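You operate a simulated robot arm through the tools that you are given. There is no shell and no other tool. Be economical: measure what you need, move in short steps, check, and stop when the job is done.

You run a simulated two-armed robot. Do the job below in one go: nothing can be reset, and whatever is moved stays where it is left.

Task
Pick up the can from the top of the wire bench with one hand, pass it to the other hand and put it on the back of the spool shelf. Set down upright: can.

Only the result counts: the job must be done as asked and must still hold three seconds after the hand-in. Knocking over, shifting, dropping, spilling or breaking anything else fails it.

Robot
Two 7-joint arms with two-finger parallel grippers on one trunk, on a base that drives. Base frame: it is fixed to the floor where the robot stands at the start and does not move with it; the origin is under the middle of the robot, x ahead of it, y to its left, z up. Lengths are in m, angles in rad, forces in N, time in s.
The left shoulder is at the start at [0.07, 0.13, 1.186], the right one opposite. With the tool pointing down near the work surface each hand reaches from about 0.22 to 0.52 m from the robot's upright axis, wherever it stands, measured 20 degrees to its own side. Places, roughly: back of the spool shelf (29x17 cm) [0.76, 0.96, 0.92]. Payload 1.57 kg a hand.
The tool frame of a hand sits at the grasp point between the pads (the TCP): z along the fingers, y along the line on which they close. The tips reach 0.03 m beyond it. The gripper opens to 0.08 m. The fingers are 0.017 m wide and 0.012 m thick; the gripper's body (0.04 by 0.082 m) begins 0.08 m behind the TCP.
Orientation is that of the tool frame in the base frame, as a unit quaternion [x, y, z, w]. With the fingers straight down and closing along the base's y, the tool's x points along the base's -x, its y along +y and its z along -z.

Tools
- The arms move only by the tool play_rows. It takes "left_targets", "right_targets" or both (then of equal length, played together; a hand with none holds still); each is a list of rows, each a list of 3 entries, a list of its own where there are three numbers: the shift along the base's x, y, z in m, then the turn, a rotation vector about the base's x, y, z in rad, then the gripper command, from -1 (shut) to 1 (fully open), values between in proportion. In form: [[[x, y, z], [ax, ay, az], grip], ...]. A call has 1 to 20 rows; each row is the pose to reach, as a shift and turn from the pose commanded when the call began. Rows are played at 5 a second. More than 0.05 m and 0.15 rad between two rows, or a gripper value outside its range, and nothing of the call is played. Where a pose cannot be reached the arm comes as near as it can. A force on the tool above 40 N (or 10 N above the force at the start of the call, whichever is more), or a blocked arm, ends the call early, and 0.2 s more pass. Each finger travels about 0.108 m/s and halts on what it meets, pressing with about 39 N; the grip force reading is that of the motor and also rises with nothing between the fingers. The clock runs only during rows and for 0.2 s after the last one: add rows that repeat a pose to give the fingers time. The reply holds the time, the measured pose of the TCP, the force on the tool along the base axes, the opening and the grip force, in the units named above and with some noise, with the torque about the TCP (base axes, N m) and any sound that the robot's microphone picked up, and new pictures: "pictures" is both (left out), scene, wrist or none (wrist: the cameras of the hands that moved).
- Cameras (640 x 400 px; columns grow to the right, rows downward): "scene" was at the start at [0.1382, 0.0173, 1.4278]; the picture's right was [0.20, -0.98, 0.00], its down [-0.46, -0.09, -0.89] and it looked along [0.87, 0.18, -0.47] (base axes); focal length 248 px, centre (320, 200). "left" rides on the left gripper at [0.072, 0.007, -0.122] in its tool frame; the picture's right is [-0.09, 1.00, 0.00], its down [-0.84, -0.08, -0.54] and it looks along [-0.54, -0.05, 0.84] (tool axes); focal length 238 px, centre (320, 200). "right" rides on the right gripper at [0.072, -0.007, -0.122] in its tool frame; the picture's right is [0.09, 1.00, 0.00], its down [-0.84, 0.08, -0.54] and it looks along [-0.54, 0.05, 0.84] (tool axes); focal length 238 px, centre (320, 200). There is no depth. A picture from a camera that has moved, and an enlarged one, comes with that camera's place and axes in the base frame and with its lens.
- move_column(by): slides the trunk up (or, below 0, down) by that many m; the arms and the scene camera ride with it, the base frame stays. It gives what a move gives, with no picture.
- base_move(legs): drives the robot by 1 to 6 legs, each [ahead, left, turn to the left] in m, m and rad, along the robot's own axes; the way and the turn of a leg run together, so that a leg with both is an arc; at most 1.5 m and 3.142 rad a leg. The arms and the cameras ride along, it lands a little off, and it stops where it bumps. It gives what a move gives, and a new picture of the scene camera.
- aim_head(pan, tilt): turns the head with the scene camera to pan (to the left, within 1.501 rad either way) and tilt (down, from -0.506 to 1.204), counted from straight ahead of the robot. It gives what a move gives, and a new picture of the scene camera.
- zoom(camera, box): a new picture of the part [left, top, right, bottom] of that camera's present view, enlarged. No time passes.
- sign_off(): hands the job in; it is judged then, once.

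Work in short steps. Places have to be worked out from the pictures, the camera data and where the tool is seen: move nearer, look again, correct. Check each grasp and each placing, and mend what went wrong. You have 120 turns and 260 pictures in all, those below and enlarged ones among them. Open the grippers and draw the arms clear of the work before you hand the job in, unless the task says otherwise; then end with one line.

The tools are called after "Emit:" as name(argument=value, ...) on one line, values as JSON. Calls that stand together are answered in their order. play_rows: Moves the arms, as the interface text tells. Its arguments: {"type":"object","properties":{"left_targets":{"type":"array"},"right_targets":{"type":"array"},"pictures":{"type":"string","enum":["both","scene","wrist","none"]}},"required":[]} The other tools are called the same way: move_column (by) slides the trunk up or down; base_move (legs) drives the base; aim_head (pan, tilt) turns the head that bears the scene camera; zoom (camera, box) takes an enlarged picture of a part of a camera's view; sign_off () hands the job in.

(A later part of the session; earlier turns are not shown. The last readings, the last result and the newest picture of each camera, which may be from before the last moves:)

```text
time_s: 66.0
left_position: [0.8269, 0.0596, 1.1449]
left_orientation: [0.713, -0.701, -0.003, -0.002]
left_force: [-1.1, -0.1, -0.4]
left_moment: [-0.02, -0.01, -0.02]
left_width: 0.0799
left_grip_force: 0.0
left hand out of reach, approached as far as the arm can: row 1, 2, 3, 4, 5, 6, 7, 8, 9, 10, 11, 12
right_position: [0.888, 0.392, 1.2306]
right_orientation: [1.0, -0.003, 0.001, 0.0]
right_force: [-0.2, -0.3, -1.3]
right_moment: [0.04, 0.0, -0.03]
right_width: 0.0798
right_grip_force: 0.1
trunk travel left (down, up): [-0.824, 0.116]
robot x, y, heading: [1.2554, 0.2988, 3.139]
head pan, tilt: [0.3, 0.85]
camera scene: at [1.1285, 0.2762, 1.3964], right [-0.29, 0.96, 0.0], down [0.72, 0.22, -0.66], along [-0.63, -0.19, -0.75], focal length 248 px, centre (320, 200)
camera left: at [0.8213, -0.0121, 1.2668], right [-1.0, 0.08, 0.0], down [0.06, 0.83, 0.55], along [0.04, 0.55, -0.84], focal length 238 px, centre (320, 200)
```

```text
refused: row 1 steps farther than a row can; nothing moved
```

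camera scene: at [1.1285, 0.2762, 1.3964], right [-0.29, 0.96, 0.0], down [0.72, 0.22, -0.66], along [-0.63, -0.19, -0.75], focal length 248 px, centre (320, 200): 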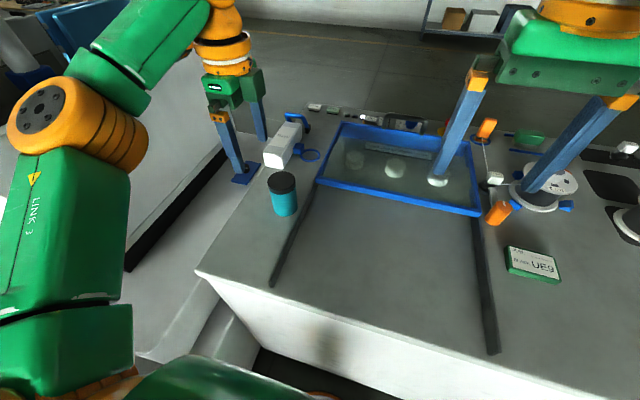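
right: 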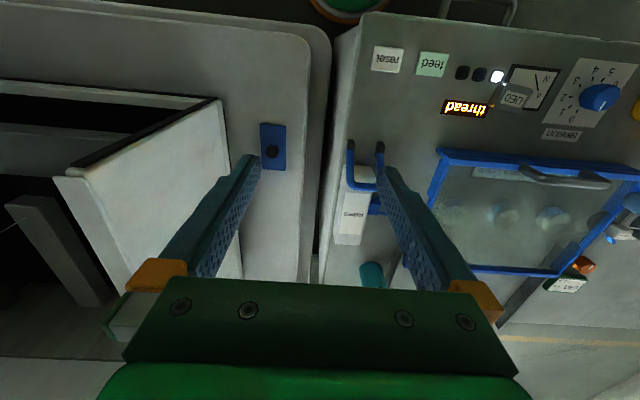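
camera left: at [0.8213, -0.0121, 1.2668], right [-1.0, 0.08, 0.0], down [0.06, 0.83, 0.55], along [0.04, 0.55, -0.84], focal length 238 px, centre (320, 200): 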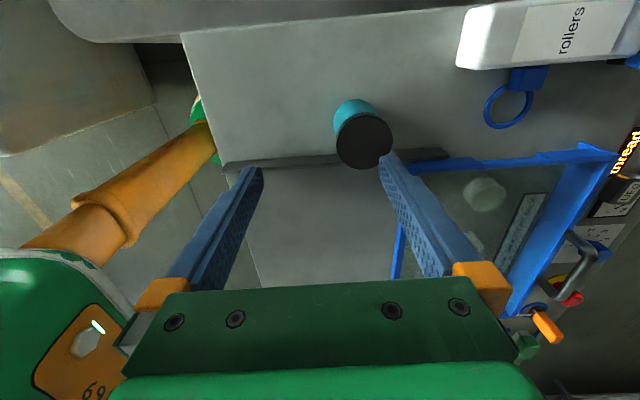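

Turn is relative to the new call; I use zero turn.

Emit:
play_rows(left_targets=[[[0.01, -0.04, 0], [0, 0, 0], 1], [[0.01, -0.085, 0], [0, 0, 0], 1], [[0.005, -0.085, -0.045], [0, 0, 0], 1], [[0, -0.085, -0.09], [0, 0, 0], 1], [[0, -0.085, -0.135], [0, 0, 0], 1], [[0, -0.085, -0.135], [0, 0, 0], 1]])

```text
time_s: 67.4
left_position: [0.8258, -0.026, 1.0107]
left_orientation: [-0.704, 0.71, 0.002, 0.003]
left_force: [0.1, 0.6, 0.3]
left_moment: [-0.02, 0.03, 0.06]
left_width: 0.0801
left_grip_force: 0.1
right_position: [0.8878, 0.3927, 1.2311]
right_orientation: [1.0, -0.003, 0.0, 0.0]
right_force: [0.3, -0.3, 0.3]
right_moment: [0.01, 0.03, 0.02]
right_width: 0.08
right_grip_force: 0.0
trunk travel left (down, up): [-0.824, 0.116]
robot x, y, heading: [1.2578, 0.3018, 3.136]
head pan, tilt: [0.3, 0.85]
camera scene: at [1.1288, 0.2765, 1.3965], right [-0.29, 0.96, 0.0], down [0.72, 0.22, -0.66], along [-0.63, -0.19, -0.75], focal length 248 px, centre (320, 200)
camera left: at [0.8189, -0.0978, 1.1328], right [-1.0, 0.1, 0.0], down [0.08, 0.83, 0.55], along [0.05, 0.54, -0.84], focal length 238 px, centre (320, 200)
```

scene: 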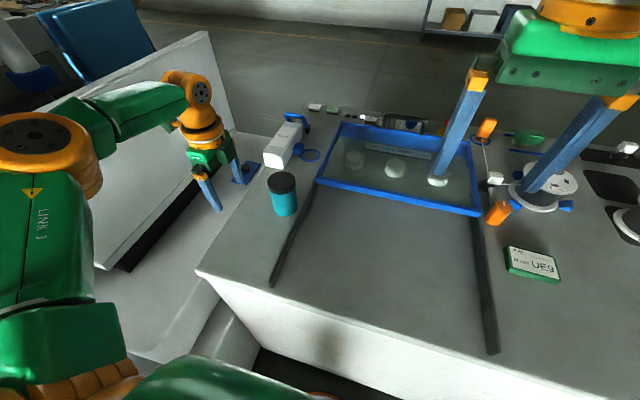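
left: 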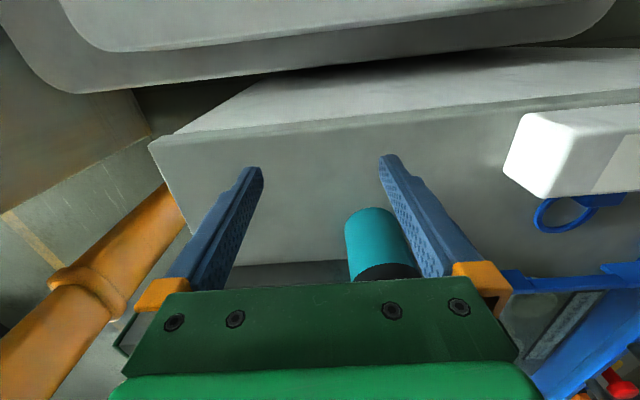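

The low pose is reached at (0.826,-0.026,1.011). I move x to ≈0.777 here to test the reach (the rollers box face is near x≈0.70).

Emit:
play_rows(left_targets=[[[-0.02, 0, -0.003], [0, 0, 0], 1], [[-0.038, 0, -0.006], [0, 0, 0], 1], [[-0.048, 0, -0.008], [0, 0, 0], 1], [[-0.048, 0, -0.008], [0, 0, 0], 1]])

```text
time_s: 68.4
left_position: [0.8044, -0.0253, 1.0071]
left_orientation: [-0.705, 0.71, 0.001, 0.002]
left_force: [0.3, 0.4, 0.0]
left_moment: [0.01, 0.06, -0.01]
left_width: 0.0799
left_grip_force: 0.0
left hand out of reach, approached as far as the arm can: row 2, 3, 4
right_position: [0.8871, 0.3917, 1.2318]
right_orientation: [1.0, -0.003, 0.0, 0.0]
right_force: [0.1, 0.5, -0.6]
right_moment: [0.01, 0.02, 0.0]
right_width: 0.08
right_grip_force: 0.0
trunk travel left (down, up): [-0.824, 0.116]
robot x, y, heading: [1.2586, 0.2999, 3.134]
head pan, tilt: [0.3, 0.85]
camera scene: at [1.1283, 0.2763, 1.3964], right [-0.29, 0.96, 0.0], down [0.72, 0.22, -0.66], along [-0.63, -0.19, -0.75], focal length 248 px, centre (320, 200)
camera left: at [0.7965, -0.0965, 1.1292], right [-1.0, 0.1, 0.0], down [0.08, 0.83, 0.55], along [0.05, 0.54, -0.84], focal length 238 px, centre (320, 200)
```

scene: 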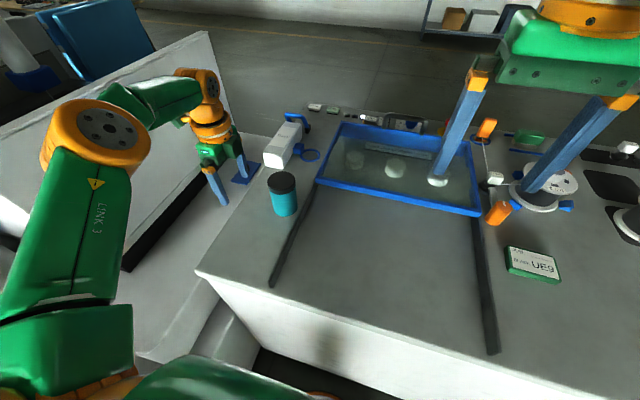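
left: 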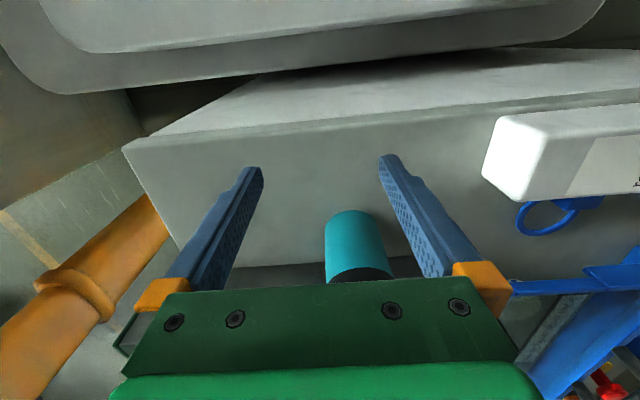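

Reach radius about the shoulder is ~0.43, so the can at (0.777,0.082) is within it. I slide in sideways, staying at z≈1.006, to y≈0.045 first.

Emit:
play_rows(left_targets=[[[-0.006, 0.025, 0], [0, 0, 0], 1], [[-0.016, 0.045, 0], [0, 0, 0], 1], [[-0.024, 0.06, 0], [0, 0, 0], 1], [[-0.026, 0.07, 0], [0, 0, 0], 1], [[-0.026, 0.07, 0], [0, 0, 0], 1]])

```text
time_s: 69.6
left_position: [0.8024, 0.042, 1.0088]
left_orientation: [-0.704, 0.71, 0.003, 0.003]
left_force: [-0.2, 0.4, 0.0]
left_moment: [0.02, -0.01, 0.02]
left_width: 0.0803
left_grip_force: 0.2
left hand out of reach, approached as far as the arm can: row 2, 3, 4, 5
right_position: [0.8877, 0.3906, 1.2295]
right_orientation: [1.0, -0.004, 0.0, 0.0]
right_force: [0.8, -0.1, 0.6]
right_moment: [0.01, 0.02, -0.03]
right_width: 0.08
right_grip_force: 0.1
trunk travel left (down, up): [-0.824, 0.116]
robot x, y, heading: [1.2541, 0.2957, 3.131]
head pan, tilt: [0.3, 0.85]
camera scene: at [1.1286, 0.2763, 1.3964], right [-0.29, 0.96, 0.0], down [0.72, 0.22, -0.66], along [-0.63, -0.19, -0.75], focal length 248 px, centre (320, 200)
camera left: at [0.795, -0.0299, 1.132], right [-1.0, 0.1, 0.0], down [0.08, 0.83, 0.55], along [0.05, 0.54, -0.84], focal length 238 px, centre (320, 200)
```

scene: 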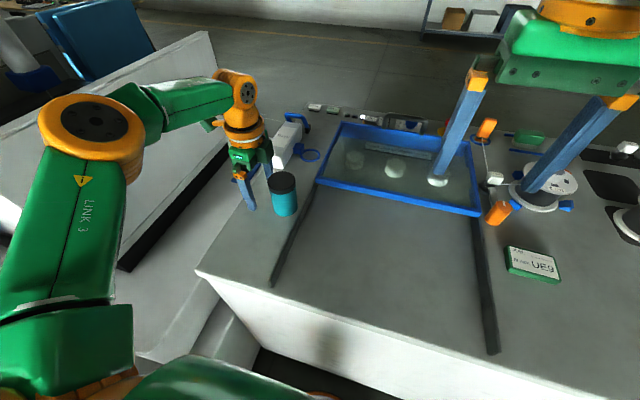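
left: 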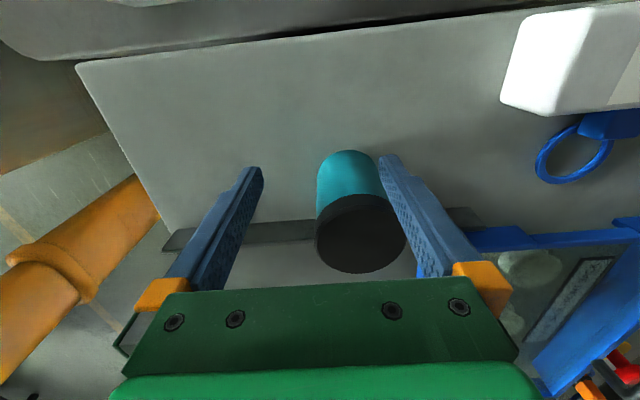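

The arm tops out at x≈0.802 here, so I need the base a little nearer. I retract the hand to the free side and up, then nudge the base 2.8 cm ahead and 5 cm left (same clearance to the bench as at the start).

Emit:
play_rows(left_targets=[[[0.005, -0.03, 0], [0, 0, 0], 1], [[0.02, -0.05, 0.02], [0, 0, 0], 1], [[0.03, -0.05, 0.06], [0, 0, 0], 1]], pictures="none")

Emit:
base_move(legs=[[0.0, 0.05, 0], [0.028, 0, 0]])

```text
time_s: 70.4
left_position: [0.8336, -0.0081, 1.071]
left_orientation: [-0.705, 0.709, 0.002, 0.001]
left_force: [-0.7, 0.7, 0.5]
left_moment: [0.02, -0.01, 0.03]
left_width: 0.0799
left_grip_force: 0.0
right_position: [0.8883, 0.3936, 1.2317]
right_orientation: [1.0, -0.003, 0.0, 0.001]
right_force: [0.0, 0.0, -0.2]
right_moment: [0.01, 0.05, 0.01]
right_width: 0.0797
right_grip_force: 0.1
trunk travel left (down, up): [-0.824, 0.116]
robot x, y, heading: [1.2543, 0.3031, 3.132]
head pan, tilt: [0.3, 0.85]
```

```text
time_s: 71.7
left_position: [0.8088, -0.0593, 1.0712]
left_orientation: [-0.705, 0.709, 0.004, 0.001]
left_force: [0.1, -1.0, -0.6]
left_moment: [-0.03, 0.04, -0.05]
left_width: 0.08
left_grip_force: 0.1
right_position: [0.866, 0.3392, 1.2328]
right_orientation: [1.0, -0.004, -0.003, 0.0]
right_force: [0.0, 0.6, 0.5]
right_moment: [-0.03, 0.02, -0.01]
right_width: 0.0797
right_grip_force: 0.0
trunk travel left (down, up): [-0.824, 0.116]
robot x, y, heading: [1.2272, 0.2471, 3.136]
head pan, tilt: [0.3, 0.85]
camera scene: at [1.1072, 0.2245, 1.3971], right [-0.29, 0.96, 0.0], down [0.72, 0.22, -0.66], along [-0.64, -0.19, -0.75], focal length 248 px, centre (320, 200)
```

scene: 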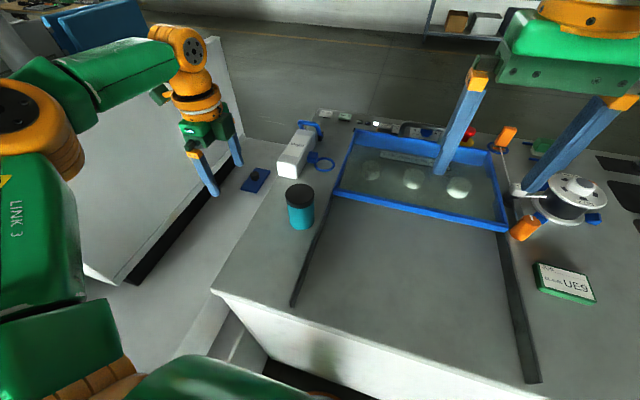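

Can re-measured at (0.777,0.082). I lower to z≈1.007 beside it and slide to y≈0.04.

Emit:
play_rows(left_targets=[[[-0.01, 0.03, -0.02], [0, 0, 0], 1], [[-0.022, 0.05, -0.045], [0, 0, 0], 1], [[-0.032, 0.06, -0.063], [0, 0, 0], 1], [[-0.032, 0.08, -0.063], [0, 0, 0], 1], [[-0.032, 0.095, -0.063], [0, 0, 0], 1], [[-0.032, 0.095, -0.063], [0, 0, 0], 1]])

```text
time_s: 73.1
left_position: [0.7841, 0.0332, 1.009]
left_orientation: [-0.705, 0.709, 0.003, 0.003]
left_force: [-0.4, 0.2, -0.4]
left_moment: [0.0, 0.03, 0.02]
left_width: 0.0801
left_grip_force: 0.1
left hand out of reach, approached as far as the arm can: row 3, 4, 5, 6
right_position: [0.8595, 0.3424, 1.2301]
right_orientation: [1.0, -0.003, 0.0, 0.001]
right_force: [0.3, 0.9, -0.5]
right_moment: [0.01, 0.01, -0.02]
right_width: 0.0799
right_grip_force: 0.1
trunk travel left (down, up): [-0.824, 0.116]
robot x, y, heading: [1.2225, 0.2493, 3.134]
head pan, tilt: [0.3, 0.85]
camera scene: at [1.1003, 0.226, 1.3964], right [-0.29, 0.96, 0.0], down [0.72, 0.22, -0.66], along [-0.63, -0.19, -0.75], focal length 248 px, centre (320, 200)
camera left: at [0.7766, -0.0393, 1.1315], right [-1.0, 0.1, 0.0], down [0.08, 0.83, 0.55], along [0.05, 0.55, -0.84], focal length 238 px, centre (320, 200)
```

scene: 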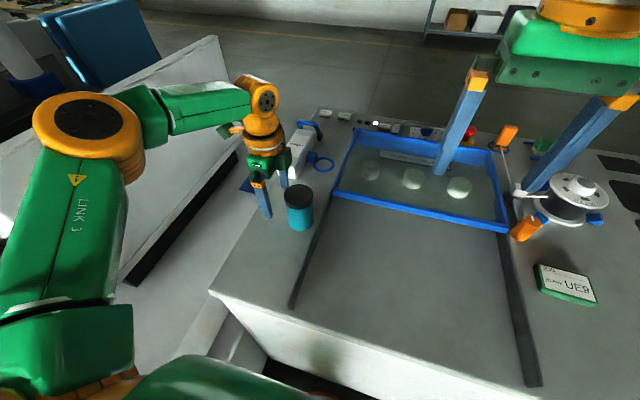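
left: 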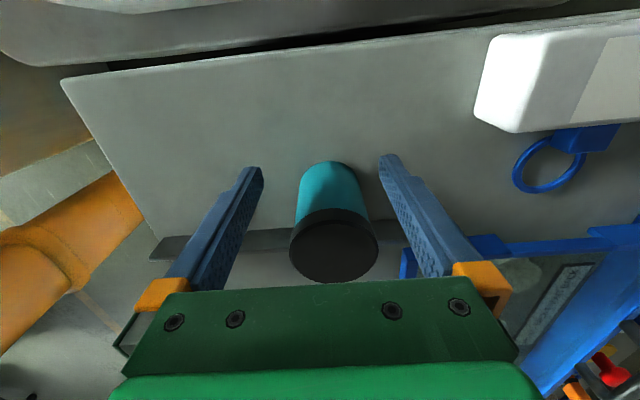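

The can (lid centre x≈0.7775) is between the fingers, hand at x≈0.784. I continue sliding to y≈0.08 while nudging x forward as reach allows.

Emit:
play_rows(left_targets=[[[-0.003, 0.015, -0.001], [0, 0, 0], 1], [[-0.006, 0.03, -0.001], [0, 0, 0], 1], [[-0.007, 0.047, -0.001], [0, 0, 0], 1], [[-0.007, 0.047, -0.001], [0, 0, 0], 1]])

```text
time_s: 74.1
left_position: [0.7991, 0.0669, 1.0126]
left_orientation: [-0.706, 0.709, 0.003, 0.003]
left_force: [-0.4, 0.0, 0.4]
left_moment: [0.0, -0.01, 0.05]
left_width: 0.08
left_grip_force: 0.1
left hand out of reach, approached as far as the arm can: row 1, 2, 3, 4
right_position: [0.8585, 0.3406, 1.2309]
right_orientation: [1.0, -0.003, 0.0, 0.0]
right_force: [-0.8, -0.2, -1.2]
right_moment: [0.01, 0.04, 0.0]
right_width: 0.0802
right_grip_force: 0.1
trunk travel left (down, up): [-0.824, 0.116]
robot x, y, heading: [1.2263, 0.2511, 3.135]
head pan, tilt: [0.3, 0.85]
camera scene: at [1.1, 0.2259, 1.3964], right [-0.29, 0.96, 0.0], down [0.72, 0.22, -0.66], along [-0.63, -0.19, -0.75], focal length 248 px, centre (320, 200)
camera left: at [0.7919, -0.0046, 1.1347], right [-1.0, 0.1, 0.0], down [0.08, 0.83, 0.55], along [0.05, 0.55, -0.84], focal length 238 px, centre (320, 200)
```

scene: 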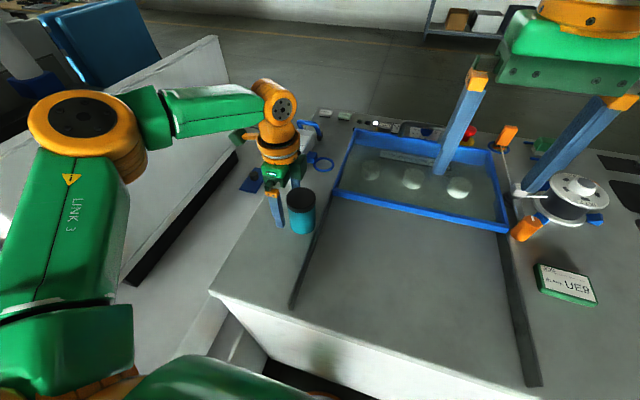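
left: 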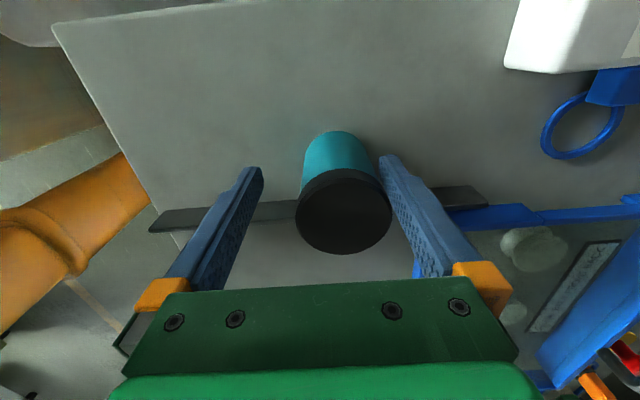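

The limit here seems directional (better reach further to the left side), and tips at z≈0.977 pass above the bar anyway, so yaw is unnecessary for the pick. I slide back out to −y, rise, and undo the yaw.

Emit:
play_rows(left_targets=[[[-0.003, -0.015, 0], [0, 0, 0], 1], [[-0.004, -0.035, 0], [0, 0, 0], 1], [[0.0, -0.07, 0.0], [0, 0, 0], 1], [[0.0, -0.09, 0.04], [0, 0, 0], 1], [[0.01, -0.09, 0.09], [0, 0, 0], 1], [[0.03, -0.09, 0.12], [0, 0, 0], 1]], pictures="scene")

```text
refused: row 5 steps farther than a row can; nothing moved
```

Same motion with a smaller step.

Emit:
play_rows(left_targets=[[[-0.003, -0.015, 0], [0, 0, 0], 1], [[-0.004, -0.035, 0], [0, 0, 0], 1], [[0.0, -0.07, 0.0], [0, 0, 0], 1], [[0.0, -0.09, 0.04], [0, 0, 0], 1], [[0.01, -0.09, 0.08], [0, 0, 0], 1], [[0.03, -0.09, 0.12], [0, 0, 0], 1]], pictures="scene")

Emit:
play_rows(left_targets=[[[0.005, 0, 0], [0, 0, 0.145], 1], [[0.01, 0, 0], [0, 0, 0.29], 1], [[0.015, 0, 0], [0, 0, 0.435], 1], [[0.02, 0, 0], [0, 0, 0.58], 1], [[0.025, 0, 0], [0, 0, 0.725], 1], [[0.03, 0, 0], [0, 0, 0.87], 1], [[0.03, 0, 0], [0, 0, 1.015], 1], [[0.03, 0, 0], [0, 0, 1.16], 1], [[0.03, 0, 0], [0, 0, 1.305], 1], [[0.03, 0, 0], [0, 0, 1.45], 1], [[0.03, 0, 0], [0, 0, 1.571], 1]], pictures="none")

Emit:
base_move(legs=[[0, -0.11, 0]])

```text
time_s: 75.5
left_position: [0.8317, -0.0237, 1.134]
left_orientation: [-0.705, 0.709, 0.002, 0.002]
left_force: [0.8, -0.1, 0.4]
left_moment: [0.01, 0.04, 0.0]
left_width: 0.0801
left_grip_force: 0.0
right_position: [0.861, 0.3424, 1.2322]
right_orientation: [1.0, -0.004, 0.0, 0.0]
right_force: [0.2, 0.1, -0.4]
right_moment: [-0.04, -0.07, 0.0]
right_width: 0.0798
right_grip_force: 0.1
trunk travel left (down, up): [-0.824, 0.116]
robot x, y, heading: [1.2284, 0.2533, 3.128]
head pan, tilt: [0.3, 0.85]
camera scene: at [1.1023, 0.2262, 1.3966], right [-0.29, 0.96, 0.0], down [0.72, 0.22, -0.66], along [-0.63, -0.19, -0.75], focal length 248 px, centre (320, 200)
```

scene: 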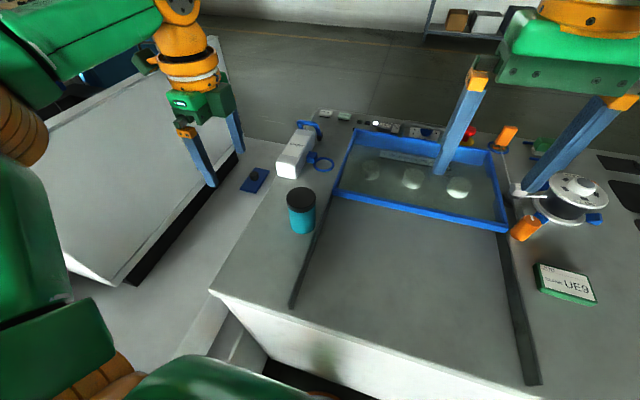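

```text
time_s: 77.9
left_position: [0.8599, -0.0217, 1.1326]
left_orientation: [1.0, -0.002, -0.004, -0.001]
left_force: [0.7, 0.2, -0.3]
left_moment: [0.0, 0.01, -0.01]
left_width: 0.0802
left_grip_force: 0.1
right_position: [0.8588, 0.3422, 1.2307]
right_orientation: [1.0, -0.004, 0.001, 0.0]
right_force: [0.6, 0.0, 0.4]
right_moment: [0.0, 0.01, -0.01]
right_width: 0.08
right_grip_force: 0.2
trunk travel left (down, up): [-0.824, 0.116]
robot x, y, heading: [1.2269, 0.2512, 3.134]
head pan, tilt: [0.3, 0.85]
```

```text
time_s: 79.1
left_position: [0.8607, 0.0815, 1.132]
left_orientation: [1.0, -0.002, -0.003, -0.003]
left_force: [1.1, -0.4, -0.6]
left_moment: [0.05, -0.01, 0.03]
left_width: 0.0799
left_grip_force: 0.0
right_position: [0.8601, 0.4456, 1.2316]
right_orientation: [1.0, -0.003, 0.0, -0.002]
right_force: [0.5, -0.7, -0.1]
right_moment: [0.05, 0.03, 0.02]
right_width: 0.0801
right_grip_force: 0.0
trunk travel left (down, up): [-0.824, 0.116]
robot x, y, heading: [1.2282, 0.3624, 3.14]
head pan, tilt: [0.3, 0.85]
camera scene: at [1.101, 0.3298, 1.3963], right [-0.29, 0.96, 0.0], down [0.72, 0.22, -0.66], along [-0.63, -0.19, -0.75], focal length 248 px, centre (320, 200)
```

scene: 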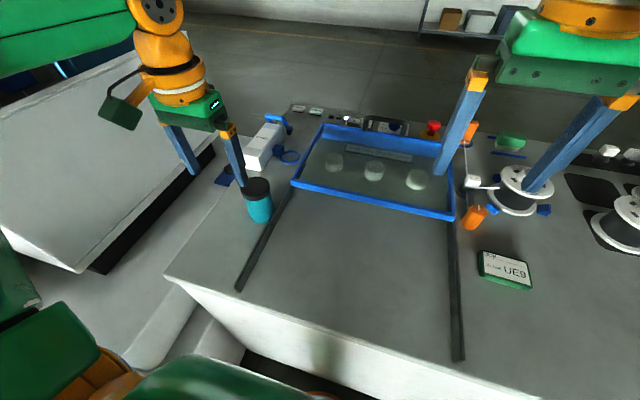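

Can upright, now at ≈(0.785,0.087). I tilt the tool 20° forward (closing along y) and go to a pre-grasp above it.

Emit:
play_rows(left_targets=[[[-0.01, 0.002, -0.01], [0, 0.12, 0], 1], [[-0.03, 0.004, -0.025], [0, 0.24, 0], 1], [[-0.045, 0.006, -0.044], [0, 0.35, 0], 1], [[-0.045, 0.006, -0.044], [0, 0.35, 0], 1]])

```text
time_s: 80.1
left_position: [0.8171, 0.092, 1.0882]
left_orientation: [0.984, -0.002, -0.178, 0.001]
left_force: [0.0, 0.7, 0.3]
left_moment: [-0.02, 0.01, 0.0]
left_width: 0.0802
left_grip_force: 0.0
right_position: [0.8597, 0.4495, 1.2313]
right_orientation: [1.0, -0.002, -0.002, 0.0]
right_force: [0.4, 0.1, 0.2]
right_moment: [0.01, 0.02, -0.01]
right_width: 0.0799
right_grip_force: 0.1
trunk travel left (down, up): [-0.824, 0.116]
robot x, y, heading: [1.225, 0.3571, 3.138]
head pan, tilt: [0.3, 0.85]
camera scene: at [1.1014, 0.3355, 1.3965], right [-0.29, 0.96, 0.0], down [0.72, 0.22, -0.66], along [-0.63, -0.19, -0.75], focal length 248 px, centre (320, 200)
camera left: at [0.9261, 0.0858, 1.1789], right [-0.09, -1.0, 0.03], down [-0.59, 0.08, 0.8], along [-0.8, 0.05, -0.6], focal length 238 px, centre (320, 200)
```

scene: 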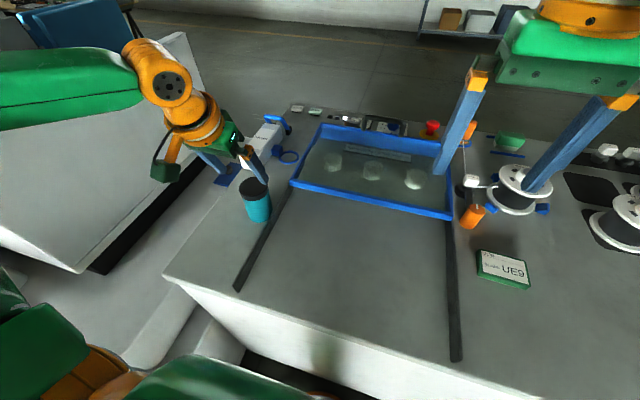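
left: 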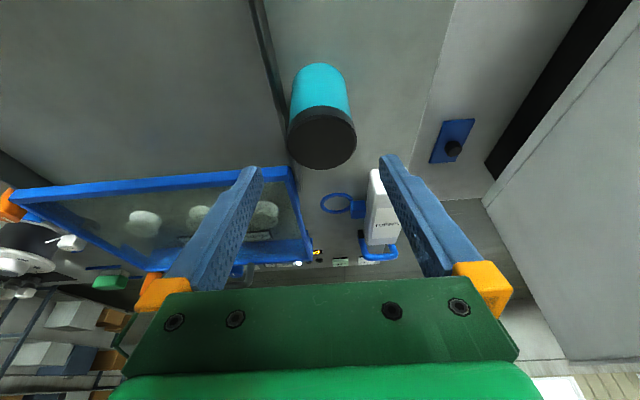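

Wrist view puts the can at ≈(0.790,0.090), well centred. I descend along the tool axis to z≈1.004 (tips stay above the bar).

Emit:
play_rows(left_targets=[[[-0.008, -0.001, -0.025], [0, 0, 0], 1], [[-0.016, -0.002, -0.05], [0, 0, 0], 1], [[-0.023, -0.002, -0.072], [0, 0, 0], 1], [[-0.027, -0.002, -0.084], [0, 0, 0], 1], [[-0.027, -0.002, -0.084], [0, 0, 0], 1]])

```text
time_s: 81.3
left_position: [0.7897, 0.0907, 1.0038]
left_orientation: [0.984, -0.003, -0.177, -0.001]
left_force: [-0.4, -0.5, -0.2]
left_moment: [-0.01, 0.0, 0.02]
left_width: 0.08
left_grip_force: 0.0
right_position: [0.8593, 0.4495, 1.2319]
right_orientation: [1.0, -0.003, 0.001, 0.0]
right_force: [-0.1, 0.1, -0.5]
right_moment: [0.04, -0.01, 0.06]
right_width: 0.0799
right_grip_force: 0.0
trunk travel left (down, up): [-0.824, 0.116]
robot x, y, heading: [1.227, 0.361, 3.135]
head pan, tilt: [0.3, 0.85]
camera scene: at [1.1012, 0.3351, 1.3964], right [-0.29, 0.96, 0.0], down [0.72, 0.22, -0.66], along [-0.63, -0.19, -0.75], focal length 248 px, centre (320, 200)
camera left: at [0.8991, 0.0834, 1.0946], right [-0.09, -1.0, 0.03], down [-0.59, 0.08, 0.8], along [-0.8, 0.05, -0.6], focal length 238 px, centre (320, 200)
```

scene: 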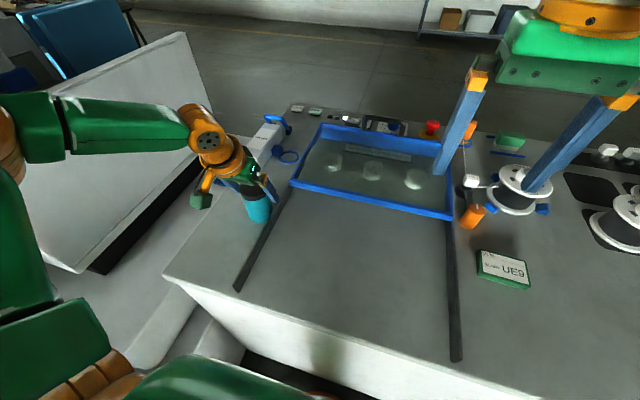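
left: 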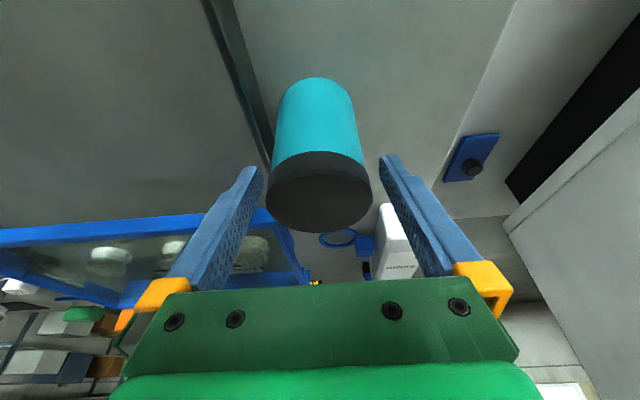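

The can sits cleanly between the fingers. I close the left gripper.

Emit:
play_rows(left_targets=[[[0, 0, 0], [0, 0, 0], -1], [[0, 0, 0], [0, 0, 0], -1], [[0, 0, 0], [0, 0, 0], -1]], pictures="wrist")

```text
time_s: 82.1
left_position: [0.7904, 0.0892, 1.0047]
left_orientation: [0.984, -0.003, -0.177, -0.001]
left_force: [0.3, 0.9, 0.5]
left_moment: [-0.05, -0.02, -0.02]
left_width: 0.0609
left_grip_force: 39.4
right_position: [0.8601, 0.4504, 1.2312]
right_orientation: [1.0, -0.003, 0.0, 0.0]
right_force: [-0.1, -0.2, 0.2]
right_moment: [0.0, -0.01, 0.06]
right_width: 0.08
right_grip_force: 0.0
trunk travel left (down, up): [-0.824, 0.116]
robot x, y, heading: [1.2282, 0.3603, 3.134]
head pan, tilt: [0.3, 0.85]
camera left: at [0.8991, 0.0834, 1.0948], right [-0.09, -1.0, 0.03], down [-0.59, 0.08, 0.8], along [-0.8, 0.05, -0.6], focal length 238 px, centre (320, 200)
```

left: 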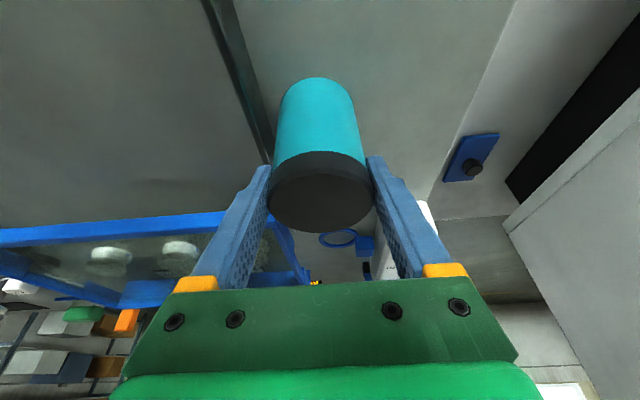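

Grip confirmed (0.061 m, 39 N). I lift straight up, then draw the can toward the robot.

Emit:
play_rows(left_targets=[[[0, 0, 0.03], [0, 0, 0], -1], [[0, 0, 0.07], [0, 0, 0], -1], [[0.01, 0, 0.11], [0, 0, 0], -1], [[0.04, 0.0, 0.13], [0, 0, 0], -1], [[0.06, 0.0, 0.13], [0, 0, 0], -1]])

```text
time_s: 83.3
left_position: [0.8501, 0.0891, 1.1339]
left_orientation: [0.984, -0.003, -0.176, 0.0]
left_force: [-0.1, -0.6, -2.9]
left_moment: [0.01, 0.01, 0.01]
left_width: 0.0605
left_grip_force: 38.6
right_position: [0.8609, 0.4495, 1.2314]
right_orientation: [1.0, -0.003, -0.001, 0.0]
right_force: [1.2, -0.7, 0.3]
right_moment: [0.02, 0.02, 0.01]
right_width: 0.08
right_grip_force: 0.1
trunk travel left (down, up): [-0.824, 0.116]
robot x, y, heading: [1.2261, 0.3582, 3.137]
head pan, tilt: [0.3, 0.85]
camera scene: at [1.102, 0.3342, 1.3965], right [-0.29, 0.96, 0.0], down [0.72, 0.22, -0.66], along [-0.63, -0.19, -0.75], focal length 248 px, centre (320, 200)
camera left: at [0.9606, 0.0824, 1.2246], right [-0.09, -1.0, 0.03], down [-0.59, 0.08, 0.8], along [-0.8, 0.05, -0.6], focal length 238 px, centre (320, 200)
```

scene: 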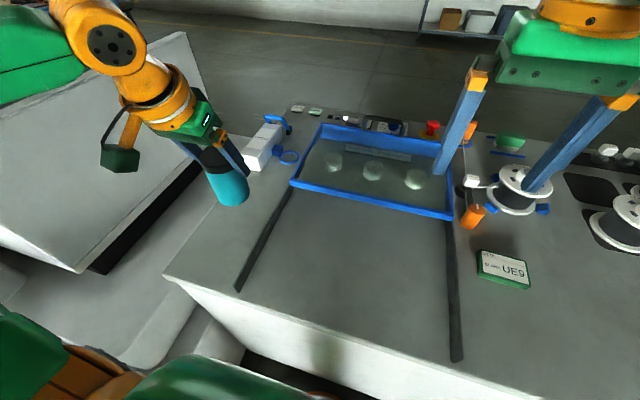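
left: 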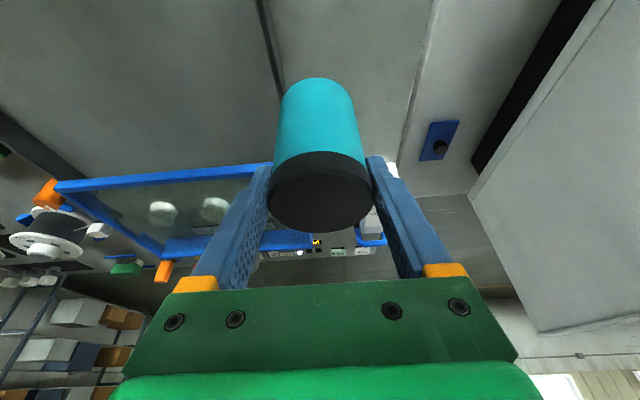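

Can lifted cleanly. I back off slightly and strafe to the spool shelf, where the handover and placing will happen.

Emit:
base_move(legs=[[-0.08, 0, 0], [0, -0.43, 0]])

Emit:
aim_head(pan=0.0, tilt=0.75)

```text
time_s: 86.6
left_position: [0.9326, 0.5179, 1.1335]
left_orientation: [0.984, -0.003, -0.178, -0.001]
left_force: [0.2, 0.1, -3.0]
left_moment: [-0.01, -0.04, 0.02]
left_width: 0.0607
left_grip_force: 39.5
right_position: [0.9439, 0.8778, 1.2317]
right_orientation: [1.0, -0.003, 0.0, -0.001]
right_force: [-0.3, -0.3, -0.2]
right_moment: [-0.01, 0.01, -0.01]
right_width: 0.0801
right_grip_force: 0.1
trunk travel left (down, up): [-0.824, 0.116]
robot x, y, heading: [1.3089, 0.7889, 3.133]
head pan, tilt: [0.3, 0.85]
camera scene: at [1.1843, 0.7617, 1.3963], right [-0.29, 0.96, 0.0], down [0.72, 0.22, -0.66], along [-0.63, -0.19, -0.75], focal length 248 px, centre (320, 200)
```

scene: 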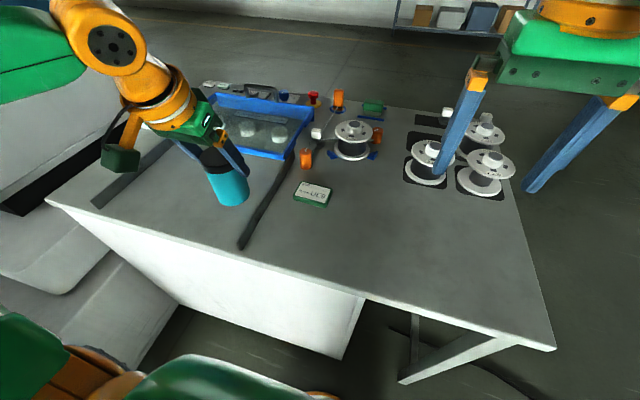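

```text
time_s: 87.4
left_position: [0.932, 0.519, 1.1343]
left_orientation: [0.984, -0.003, -0.177, 0.0]
left_force: [-0.3, -0.3, -2.2]
left_moment: [0.0, 0.0, 0.01]
left_width: 0.0605
left_grip_force: 39.5
right_position: [0.9436, 0.8793, 1.2301]
right_orientation: [1.0, -0.003, 0.0, 0.0]
right_force: [-0.3, 0.5, -0.2]
right_moment: [-0.04, 0.01, -0.04]
right_width: 0.0799
right_grip_force: 0.0
trunk travel left (down, up): [-0.824, 0.116]
robot x, y, heading: [1.3104, 0.7894, 3.131]
head pan, tilt: [0.0, 0.75]
camera scene: at [1.1763, 0.7874, 1.4044], right [0.01, 1.0, 0.0], down [0.68, 0.0, -0.73], along [-0.73, 0.01, -0.68], focal length 248 px, centre (320, 200)
```

scene: 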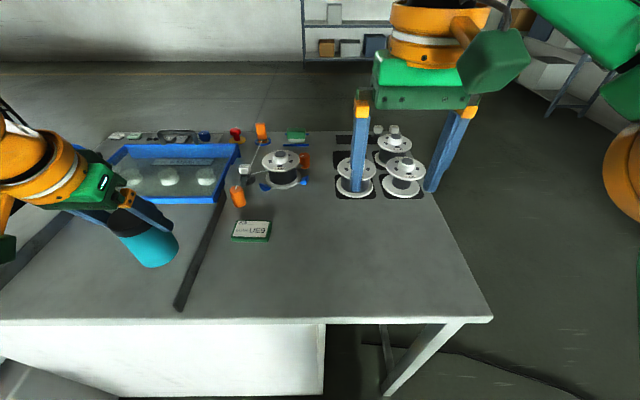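

I bring the held can inward to y≈0.72 for the handover, keeping it upright.

Emit:
play_rows(left_targets=[[[0, 0.04, 0.005], [0, 0, 0], -1], [[0, 0.08, 0.01], [0, 0, 0], -1], [[0, 0.12, 0.015], [0, 0, 0], -1], [[0, 0.16, 0.015], [0, 0, 0], -1], [[0, 0.2, 0.015], [0, 0, 0], -1], [[0, 0.2, 0.015], [0, 0, 0], -1]])

```text
time_s: 88.8
left_position: [0.9395, 0.6917, 1.1423]
left_orientation: [0.984, -0.003, -0.178, 0.0]
left_force: [0.1, -0.2, -2.0]
left_moment: [0.01, 0.01, -0.01]
left_width: 0.0606
left_grip_force: 38.9
left hand out of reach, approached as far as the arm can: row 5, 6
right_position: [0.9443, 0.8791, 1.2318]
right_orientation: [1.0, -0.003, -0.001, 0.0]
right_force: [-1.3, -0.5, 0.3]
right_moment: [0.01, -0.04, -0.01]
right_width: 0.0802
right_grip_force: 0.1
trunk travel left (down, up): [-0.824, 0.116]
robot x, y, heading: [1.3126, 0.7869, 3.132]
head pan, tilt: [0.0, 0.75]
camera scene: at [1.1779, 0.7871, 1.4046], right [0.01, 1.0, 0.0], down [0.68, -0.01, -0.73], along [-0.73, 0.01, -0.68], focal length 248 px, centre (320, 200)
camera left: at [1.0485, 0.6853, 1.2343], right [-0.09, -1.0, 0.03], down [-0.59, 0.08, 0.8], along [-0.8, 0.05, -0.6], focal length 238 px, centre (320, 200)
```

scene: 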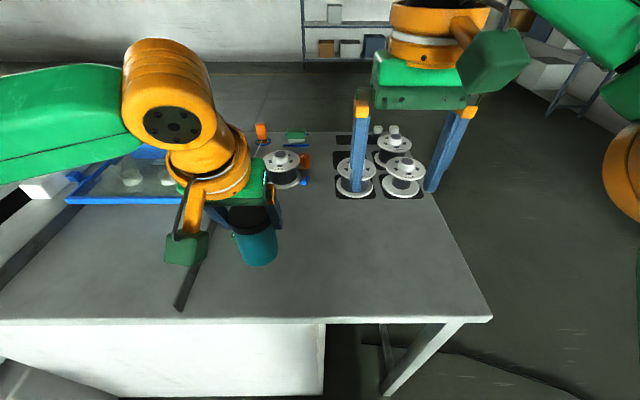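
left: 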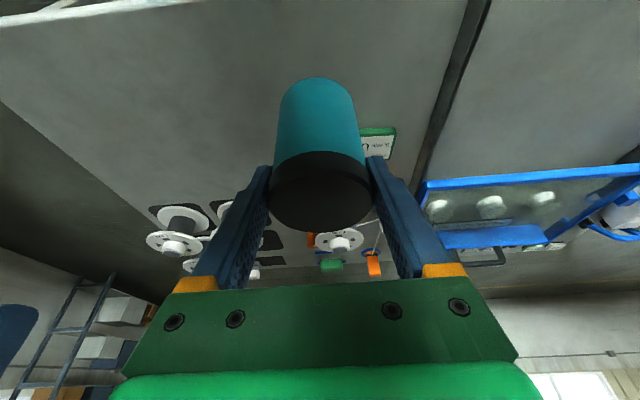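

Left stopped at its inward limit, can centre ≈(0.94,0.69), bottom ≈1.058. Now I yaw the right hand +90° (closing along x, camera outward), then tilt it to point left-down.

Emit:
play_rows(right_targets=[[[0, 0.01, 0], [0, 0, 0.145], 1], [[0, 0.02, 0], [0, 0, 0.29], 1], [[0, 0.03, 0], [0, 0, 0.435], 1], [[0, 0.04, 0], [0, 0, 0.58], 1], [[0, 0.05, 0], [0, 0, 0.725], 1], [[0, 0.05, 0], [0, 0, 0.87], 1], [[0, 0.05, 0], [0, 0, 1.015], 1], [[0, 0.05, 0], [0, 0, 1.16], 1], [[0, 0.05, 0], [0, 0, 1.305], 1], [[0, 0.05, 0], [0, 0, 1.45], 1], [[0, 0.05, 0], [0, 0, 1.571], 1], [[0, 0.05, 0], [0, 0, 1.571], 1]], pictures="scene")

Emit:
play_rows(right_targets=[[[0, 0, 0], [-0.145, 0, 0], 1], [[0, -0.02, -0.01], [-0.29, 0, 0], 1], [[0, -0.04, -0.02], [-0.435, 0, 0], 1], [[0, -0.06, -0.03], [-0.58, 0, 0], 1], [[0, -0.08, -0.04], [-0.725, 0, 0], 1], [[0, -0.1, -0.05], [-0.873, 0, 0], 1], [[0, -0.1, -0.05], [-0.873, 0, 0], 1]])

```text
time_s: 91.4
left_position: [0.9377, 0.6923, 1.1445]
left_orientation: [0.984, -0.003, -0.177, -0.001]
left_force: [0.0, -0.1, -3.3]
left_moment: [-0.04, -0.02, 0.01]
left_width: 0.0604
left_grip_force: 39.0
right_position: [0.9427, 0.9308, 1.2311]
right_orientation: [0.708, 0.706, 0.001, 0.001]
right_force: [-0.1, -0.7, -0.3]
right_moment: [-0.02, -0.04, -0.02]
right_width: 0.08
right_grip_force: 0.0
trunk travel left (down, up): [-0.824, 0.116]
robot x, y, heading: [1.3109, 0.7888, 3.138]
head pan, tilt: [0.0, 0.75]
camera scene: at [1.1762, 0.7875, 1.4044], right [0.01, 1.0, 0.0], down [0.68, -0.01, -0.73], along [-0.73, 0.01, -0.68], focal length 248 px, centre (320, 200)
```

scene: 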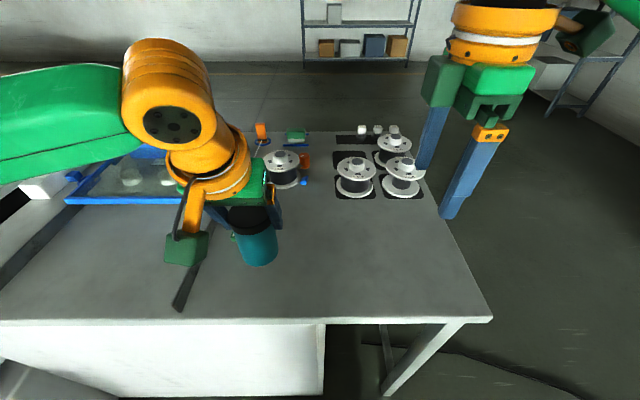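

```text
time_s: 93.0
left_position: [0.938, 0.6923, 1.1439]
left_orientation: [0.984, -0.003, -0.177, 0.0]
left_force: [-0.3, -0.4, -2.9]
left_moment: [0.01, 0.01, -0.01]
left_width: 0.0606
left_grip_force: 38.7
right_position: [0.9443, 0.8303, 1.1816]
right_orientation: [0.643, 0.638, -0.298, 0.301]
right_force: [0.0, 0.7, -0.7]
right_moment: [0.03, -0.01, 0.02]
right_width: 0.0801
right_grip_force: 0.0
trunk travel left (down, up): [-0.824, 0.116]
robot x, y, heading: [1.3124, 0.7904, 3.133]
head pan, tilt: [0.0, 0.75]
camera scene: at [1.1764, 0.7875, 1.4044], right [0.01, 1.0, 0.0], down [0.68, -0.01, -0.73], along [-0.73, 0.01, -0.68], focal length 248 px, centre (320, 200)
camera right: at [0.9374, 0.9694, 1.2042], right [1.0, 0.05, -0.06], down [0.07, -0.12, 0.99], along [0.05, -0.99, -0.12], focal length 238 px, centre (320, 200)
```

scene: 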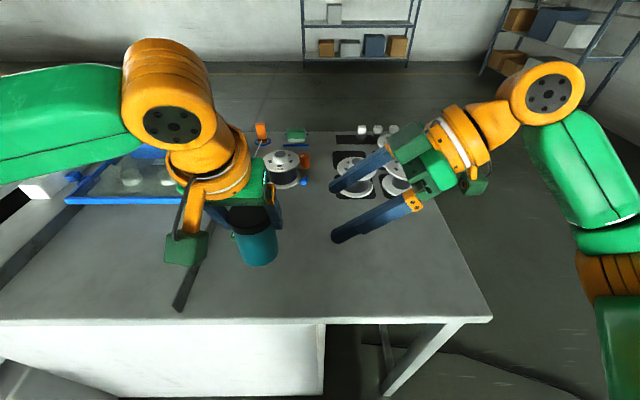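
right: 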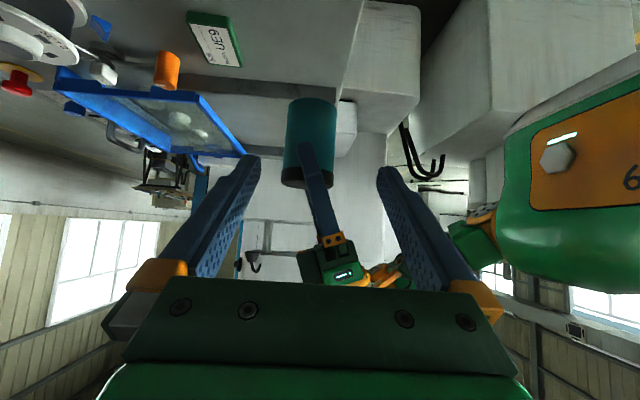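

The right wrist view shows the can between the open fingers; can axis x≈0.935, bottom ≈1.062. I align x and approach along the tool axis part-way.

Emit:
play_rows(right_targets=[[[-0.008, -0.03, -0.006], [0, 0, 0], 1], [[-0.008, -0.055, -0.027], [0, 0, 0], 1], [[-0.008, -0.08, -0.048], [0, 0, 0], 1], [[-0.008, -0.08, -0.048], [0, 0, 0], 1]])

```text
time_s: 94.0
left_position: [0.9376, 0.6922, 1.1436]
left_orientation: [0.984, -0.004, -0.177, -0.001]
left_force: [-0.3, -0.7, -3.1]
left_moment: [0.0, -0.02, 0.0]
left_width: 0.0609
left_grip_force: 38.9
right_position: [0.9352, 0.7496, 1.132]
right_orientation: [0.644, 0.638, -0.298, 0.3]
right_force: [-0.2, 0.5, 0.5]
right_moment: [-0.03, 0.0, 0.03]
right_width: 0.0797
right_grip_force: 0.1
trunk travel left (down, up): [-0.824, 0.116]
robot x, y, heading: [1.3144, 0.7859, 3.134]
head pan, tilt: [0.0, 0.75]
camera scene: at [1.1762, 0.7876, 1.4044], right [0.01, 1.0, 0.0], down [0.68, -0.01, -0.73], along [-0.73, 0.01, -0.68], focal length 248 px, centre (320, 200)
camera right: at [0.9291, 0.8899, 1.1553], right [1.0, 0.05, -0.06], down [0.07, -0.12, 0.99], along [0.05, -0.99, -0.13], focal length 238 px, centre (320, 200)
```

scene: 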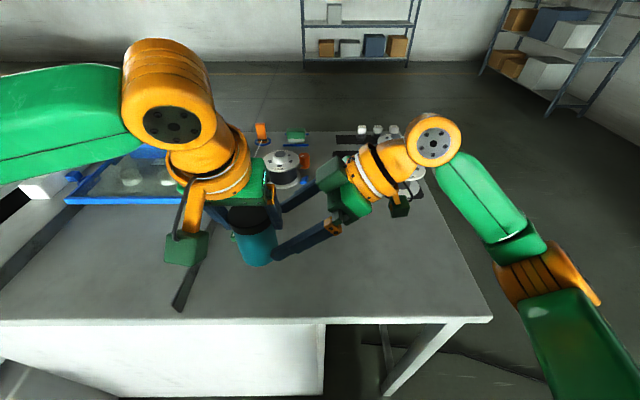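
right: 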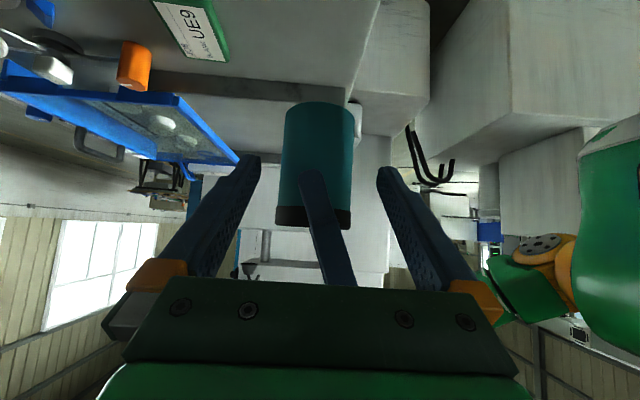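

Well aligned. I go the remaining ~6 cm along the axis so the right pads straddle the lower half.

Emit:
play_rows(right_targets=[[[0, -0.016, -0.013], [0, 0, 0], 1], [[0, -0.032, -0.026], [0, 0, 0], 1], [[0, -0.046, -0.038], [0, 0, 0], 1], [[0, -0.046, -0.038], [0, 0, 0], 1]])

```text
time_s: 95.0
left_position: [0.9377, 0.6918, 1.1431]
left_orientation: [0.984, -0.004, -0.177, 0.0]
left_force: [0.1, -0.2, -2.7]
left_moment: [0.0, 0.01, -0.03]
left_width: 0.0607
left_grip_force: 38.9
right_position: [0.936, 0.7033, 1.0955]
right_orientation: [0.643, 0.638, -0.298, 0.301]
right_force: [-0.6, 0.0, 0.2]
right_moment: [-0.01, 0.04, -0.02]
right_width: 0.0803
right_grip_force: 0.1
trunk travel left (down, up): [-0.824, 0.116]
robot x, y, heading: [1.3101, 0.792, 3.135]
head pan, tilt: [0.0, 0.75]
camera scene: at [1.1762, 0.7876, 1.4044], right [0.01, 1.0, 0.0], down [0.68, -0.01, -0.73], along [-0.73, 0.01, -0.68], focal length 248 px, centre (320, 200)
camera right: at [0.929, 0.8438, 1.1173], right [1.0, 0.05, -0.06], down [0.07, -0.12, 0.99], along [0.05, -0.99, -0.12], focal length 238 px, centre (320, 200)
```

scene: 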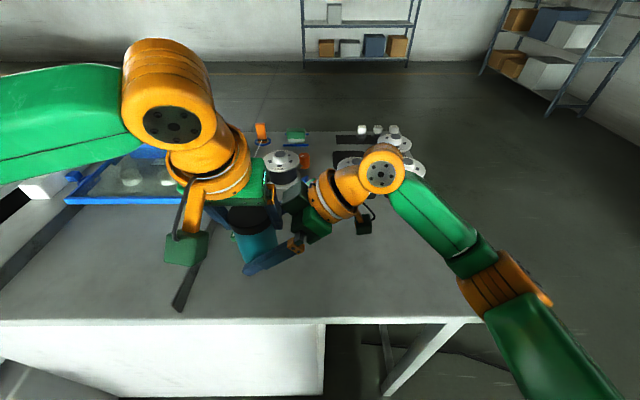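
right: 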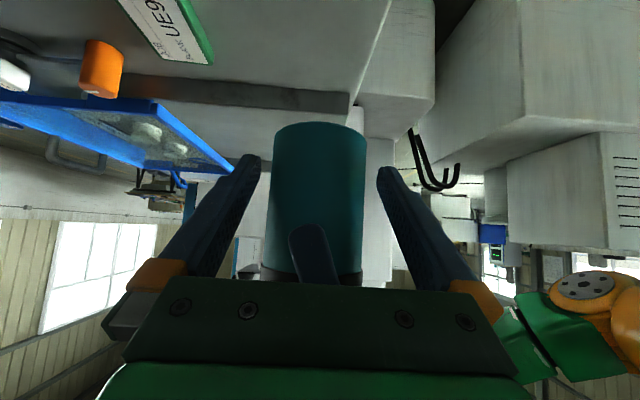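

No contact, can well inside the right fingers, tips about 1 cm above its bottom. I close the right gripper.

Emit:
play_rows(right_targets=[[[0, 0, 0], [0, 0, 0], -1], [[0, 0, 0], [0, 0, 0], -1], [[0, 0, 0], [0, 0, 0], -1]], pictures="wrist")

```text
time_s: 95.8
left_position: [0.9376, 0.6918, 1.1431]
left_orientation: [0.984, -0.003, -0.176, 0.0]
left_force: [13.9, 5.9, 4.1]
left_moment: [0.04, -1.03, -0.04]
left_width: 0.0607
left_grip_force: 39.7
right_position: [0.9349, 0.7049, 1.0943]
right_orientation: [0.644, 0.638, -0.298, 0.3]
right_force: [-13.8, -4.6, -4.1]
right_moment: [0.28, 0.33, -0.14]
right_width: 0.0594
right_grip_force: 38.5
trunk travel left (down, up): [-0.824, 0.116]
robot x, y, heading: [1.3118, 0.784, 3.136]
head pan, tilt: [0.0, 0.75]
camera right: at [0.9286, 0.8441, 1.1174], right [1.0, 0.05, -0.06], down [0.07, -0.12, 0.99], along [0.04, -0.99, -0.13], focal length 238 px, centre (320, 200)
```

right: 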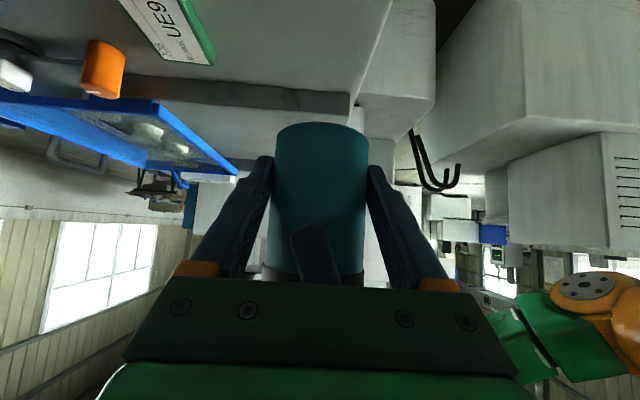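

Both hands hold the can with ~14 N internal load along x. I ease the right hand 2 mm toward −x, then open the left.

Emit:
play_rows(right_targets=[[[-0.002, -0.001, 0], [0, 0, 0], -1], [[-0.002, -0.001, 0], [0, 0, 0], -1]], pictures="none")

Emit:
play_rows(left_targets=[[[0, 0, 0], [0, 0, 0], 0.5], [[0, 0, 0], [0, 0, 0], 1], [[0, 0, 0], [0, 0, 0], 1]])

```text
time_s: 96.4
left_position: [0.937, 0.6912, 1.143]
left_orientation: [0.984, -0.002, -0.178, 0.001]
left_force: [-4.6, -10.4, -0.3]
left_moment: [-0.11, -0.55, 0.19]
left_width: 0.0605
left_grip_force: 39.5
right_position: [0.9349, 0.7028, 1.0941]
right_orientation: [0.643, 0.639, -0.298, 0.301]
right_force: [4.3, 10.5, -0.4]
right_moment: [-0.36, 0.76, -0.12]
right_width: 0.059
right_grip_force: 38.7
trunk travel left (down, up): [-0.824, 0.116]
robot x, y, heading: [1.313, 0.7911, 3.139]
head pan, tilt: [0.0, 0.75]
```

```text
time_s: 97.2
left_position: [0.9382, 0.6912, 1.1447]
left_orientation: [0.984, -0.002, -0.178, 0.0]
left_force: [-4.0, -18.6, 1.5]
left_moment: [0.69, -0.1, 0.0]
left_width: 0.0632
left_grip_force: 0.0
right_position: [0.9339, 0.7032, 1.0945]
right_orientation: [0.643, 0.638, -0.298, 0.301]
right_force: [3.7, 19.4, -1.8]
right_moment: [-1.61, 0.31, 0.07]
right_width: 0.059
right_grip_force: 39.0
trunk travel left (down, up): [-0.824, 0.116]
robot x, y, heading: [1.3094, 0.788, 3.131]
head pan, tilt: [0.0, 0.75]
camera scene: at [1.1762, 0.7875, 1.4044], right [0.01, 1.0, 0.0], down [0.68, -0.01, -0.73], along [-0.73, 0.01, -0.68], focal length 248 px, centre (320, 200)
camera left: at [1.0469, 0.6854, 1.234], right [-0.09, -1.0, 0.03], down [-0.59, 0.08, 0.8], along [-0.8, 0.05, -0.6], focal length 238 px, centre (320, 200)
```

scene: 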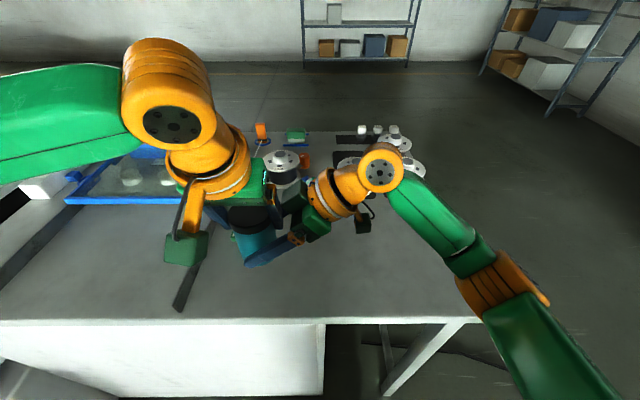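
left: 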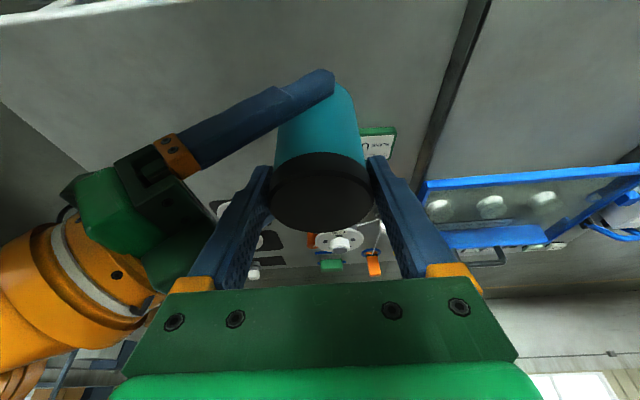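

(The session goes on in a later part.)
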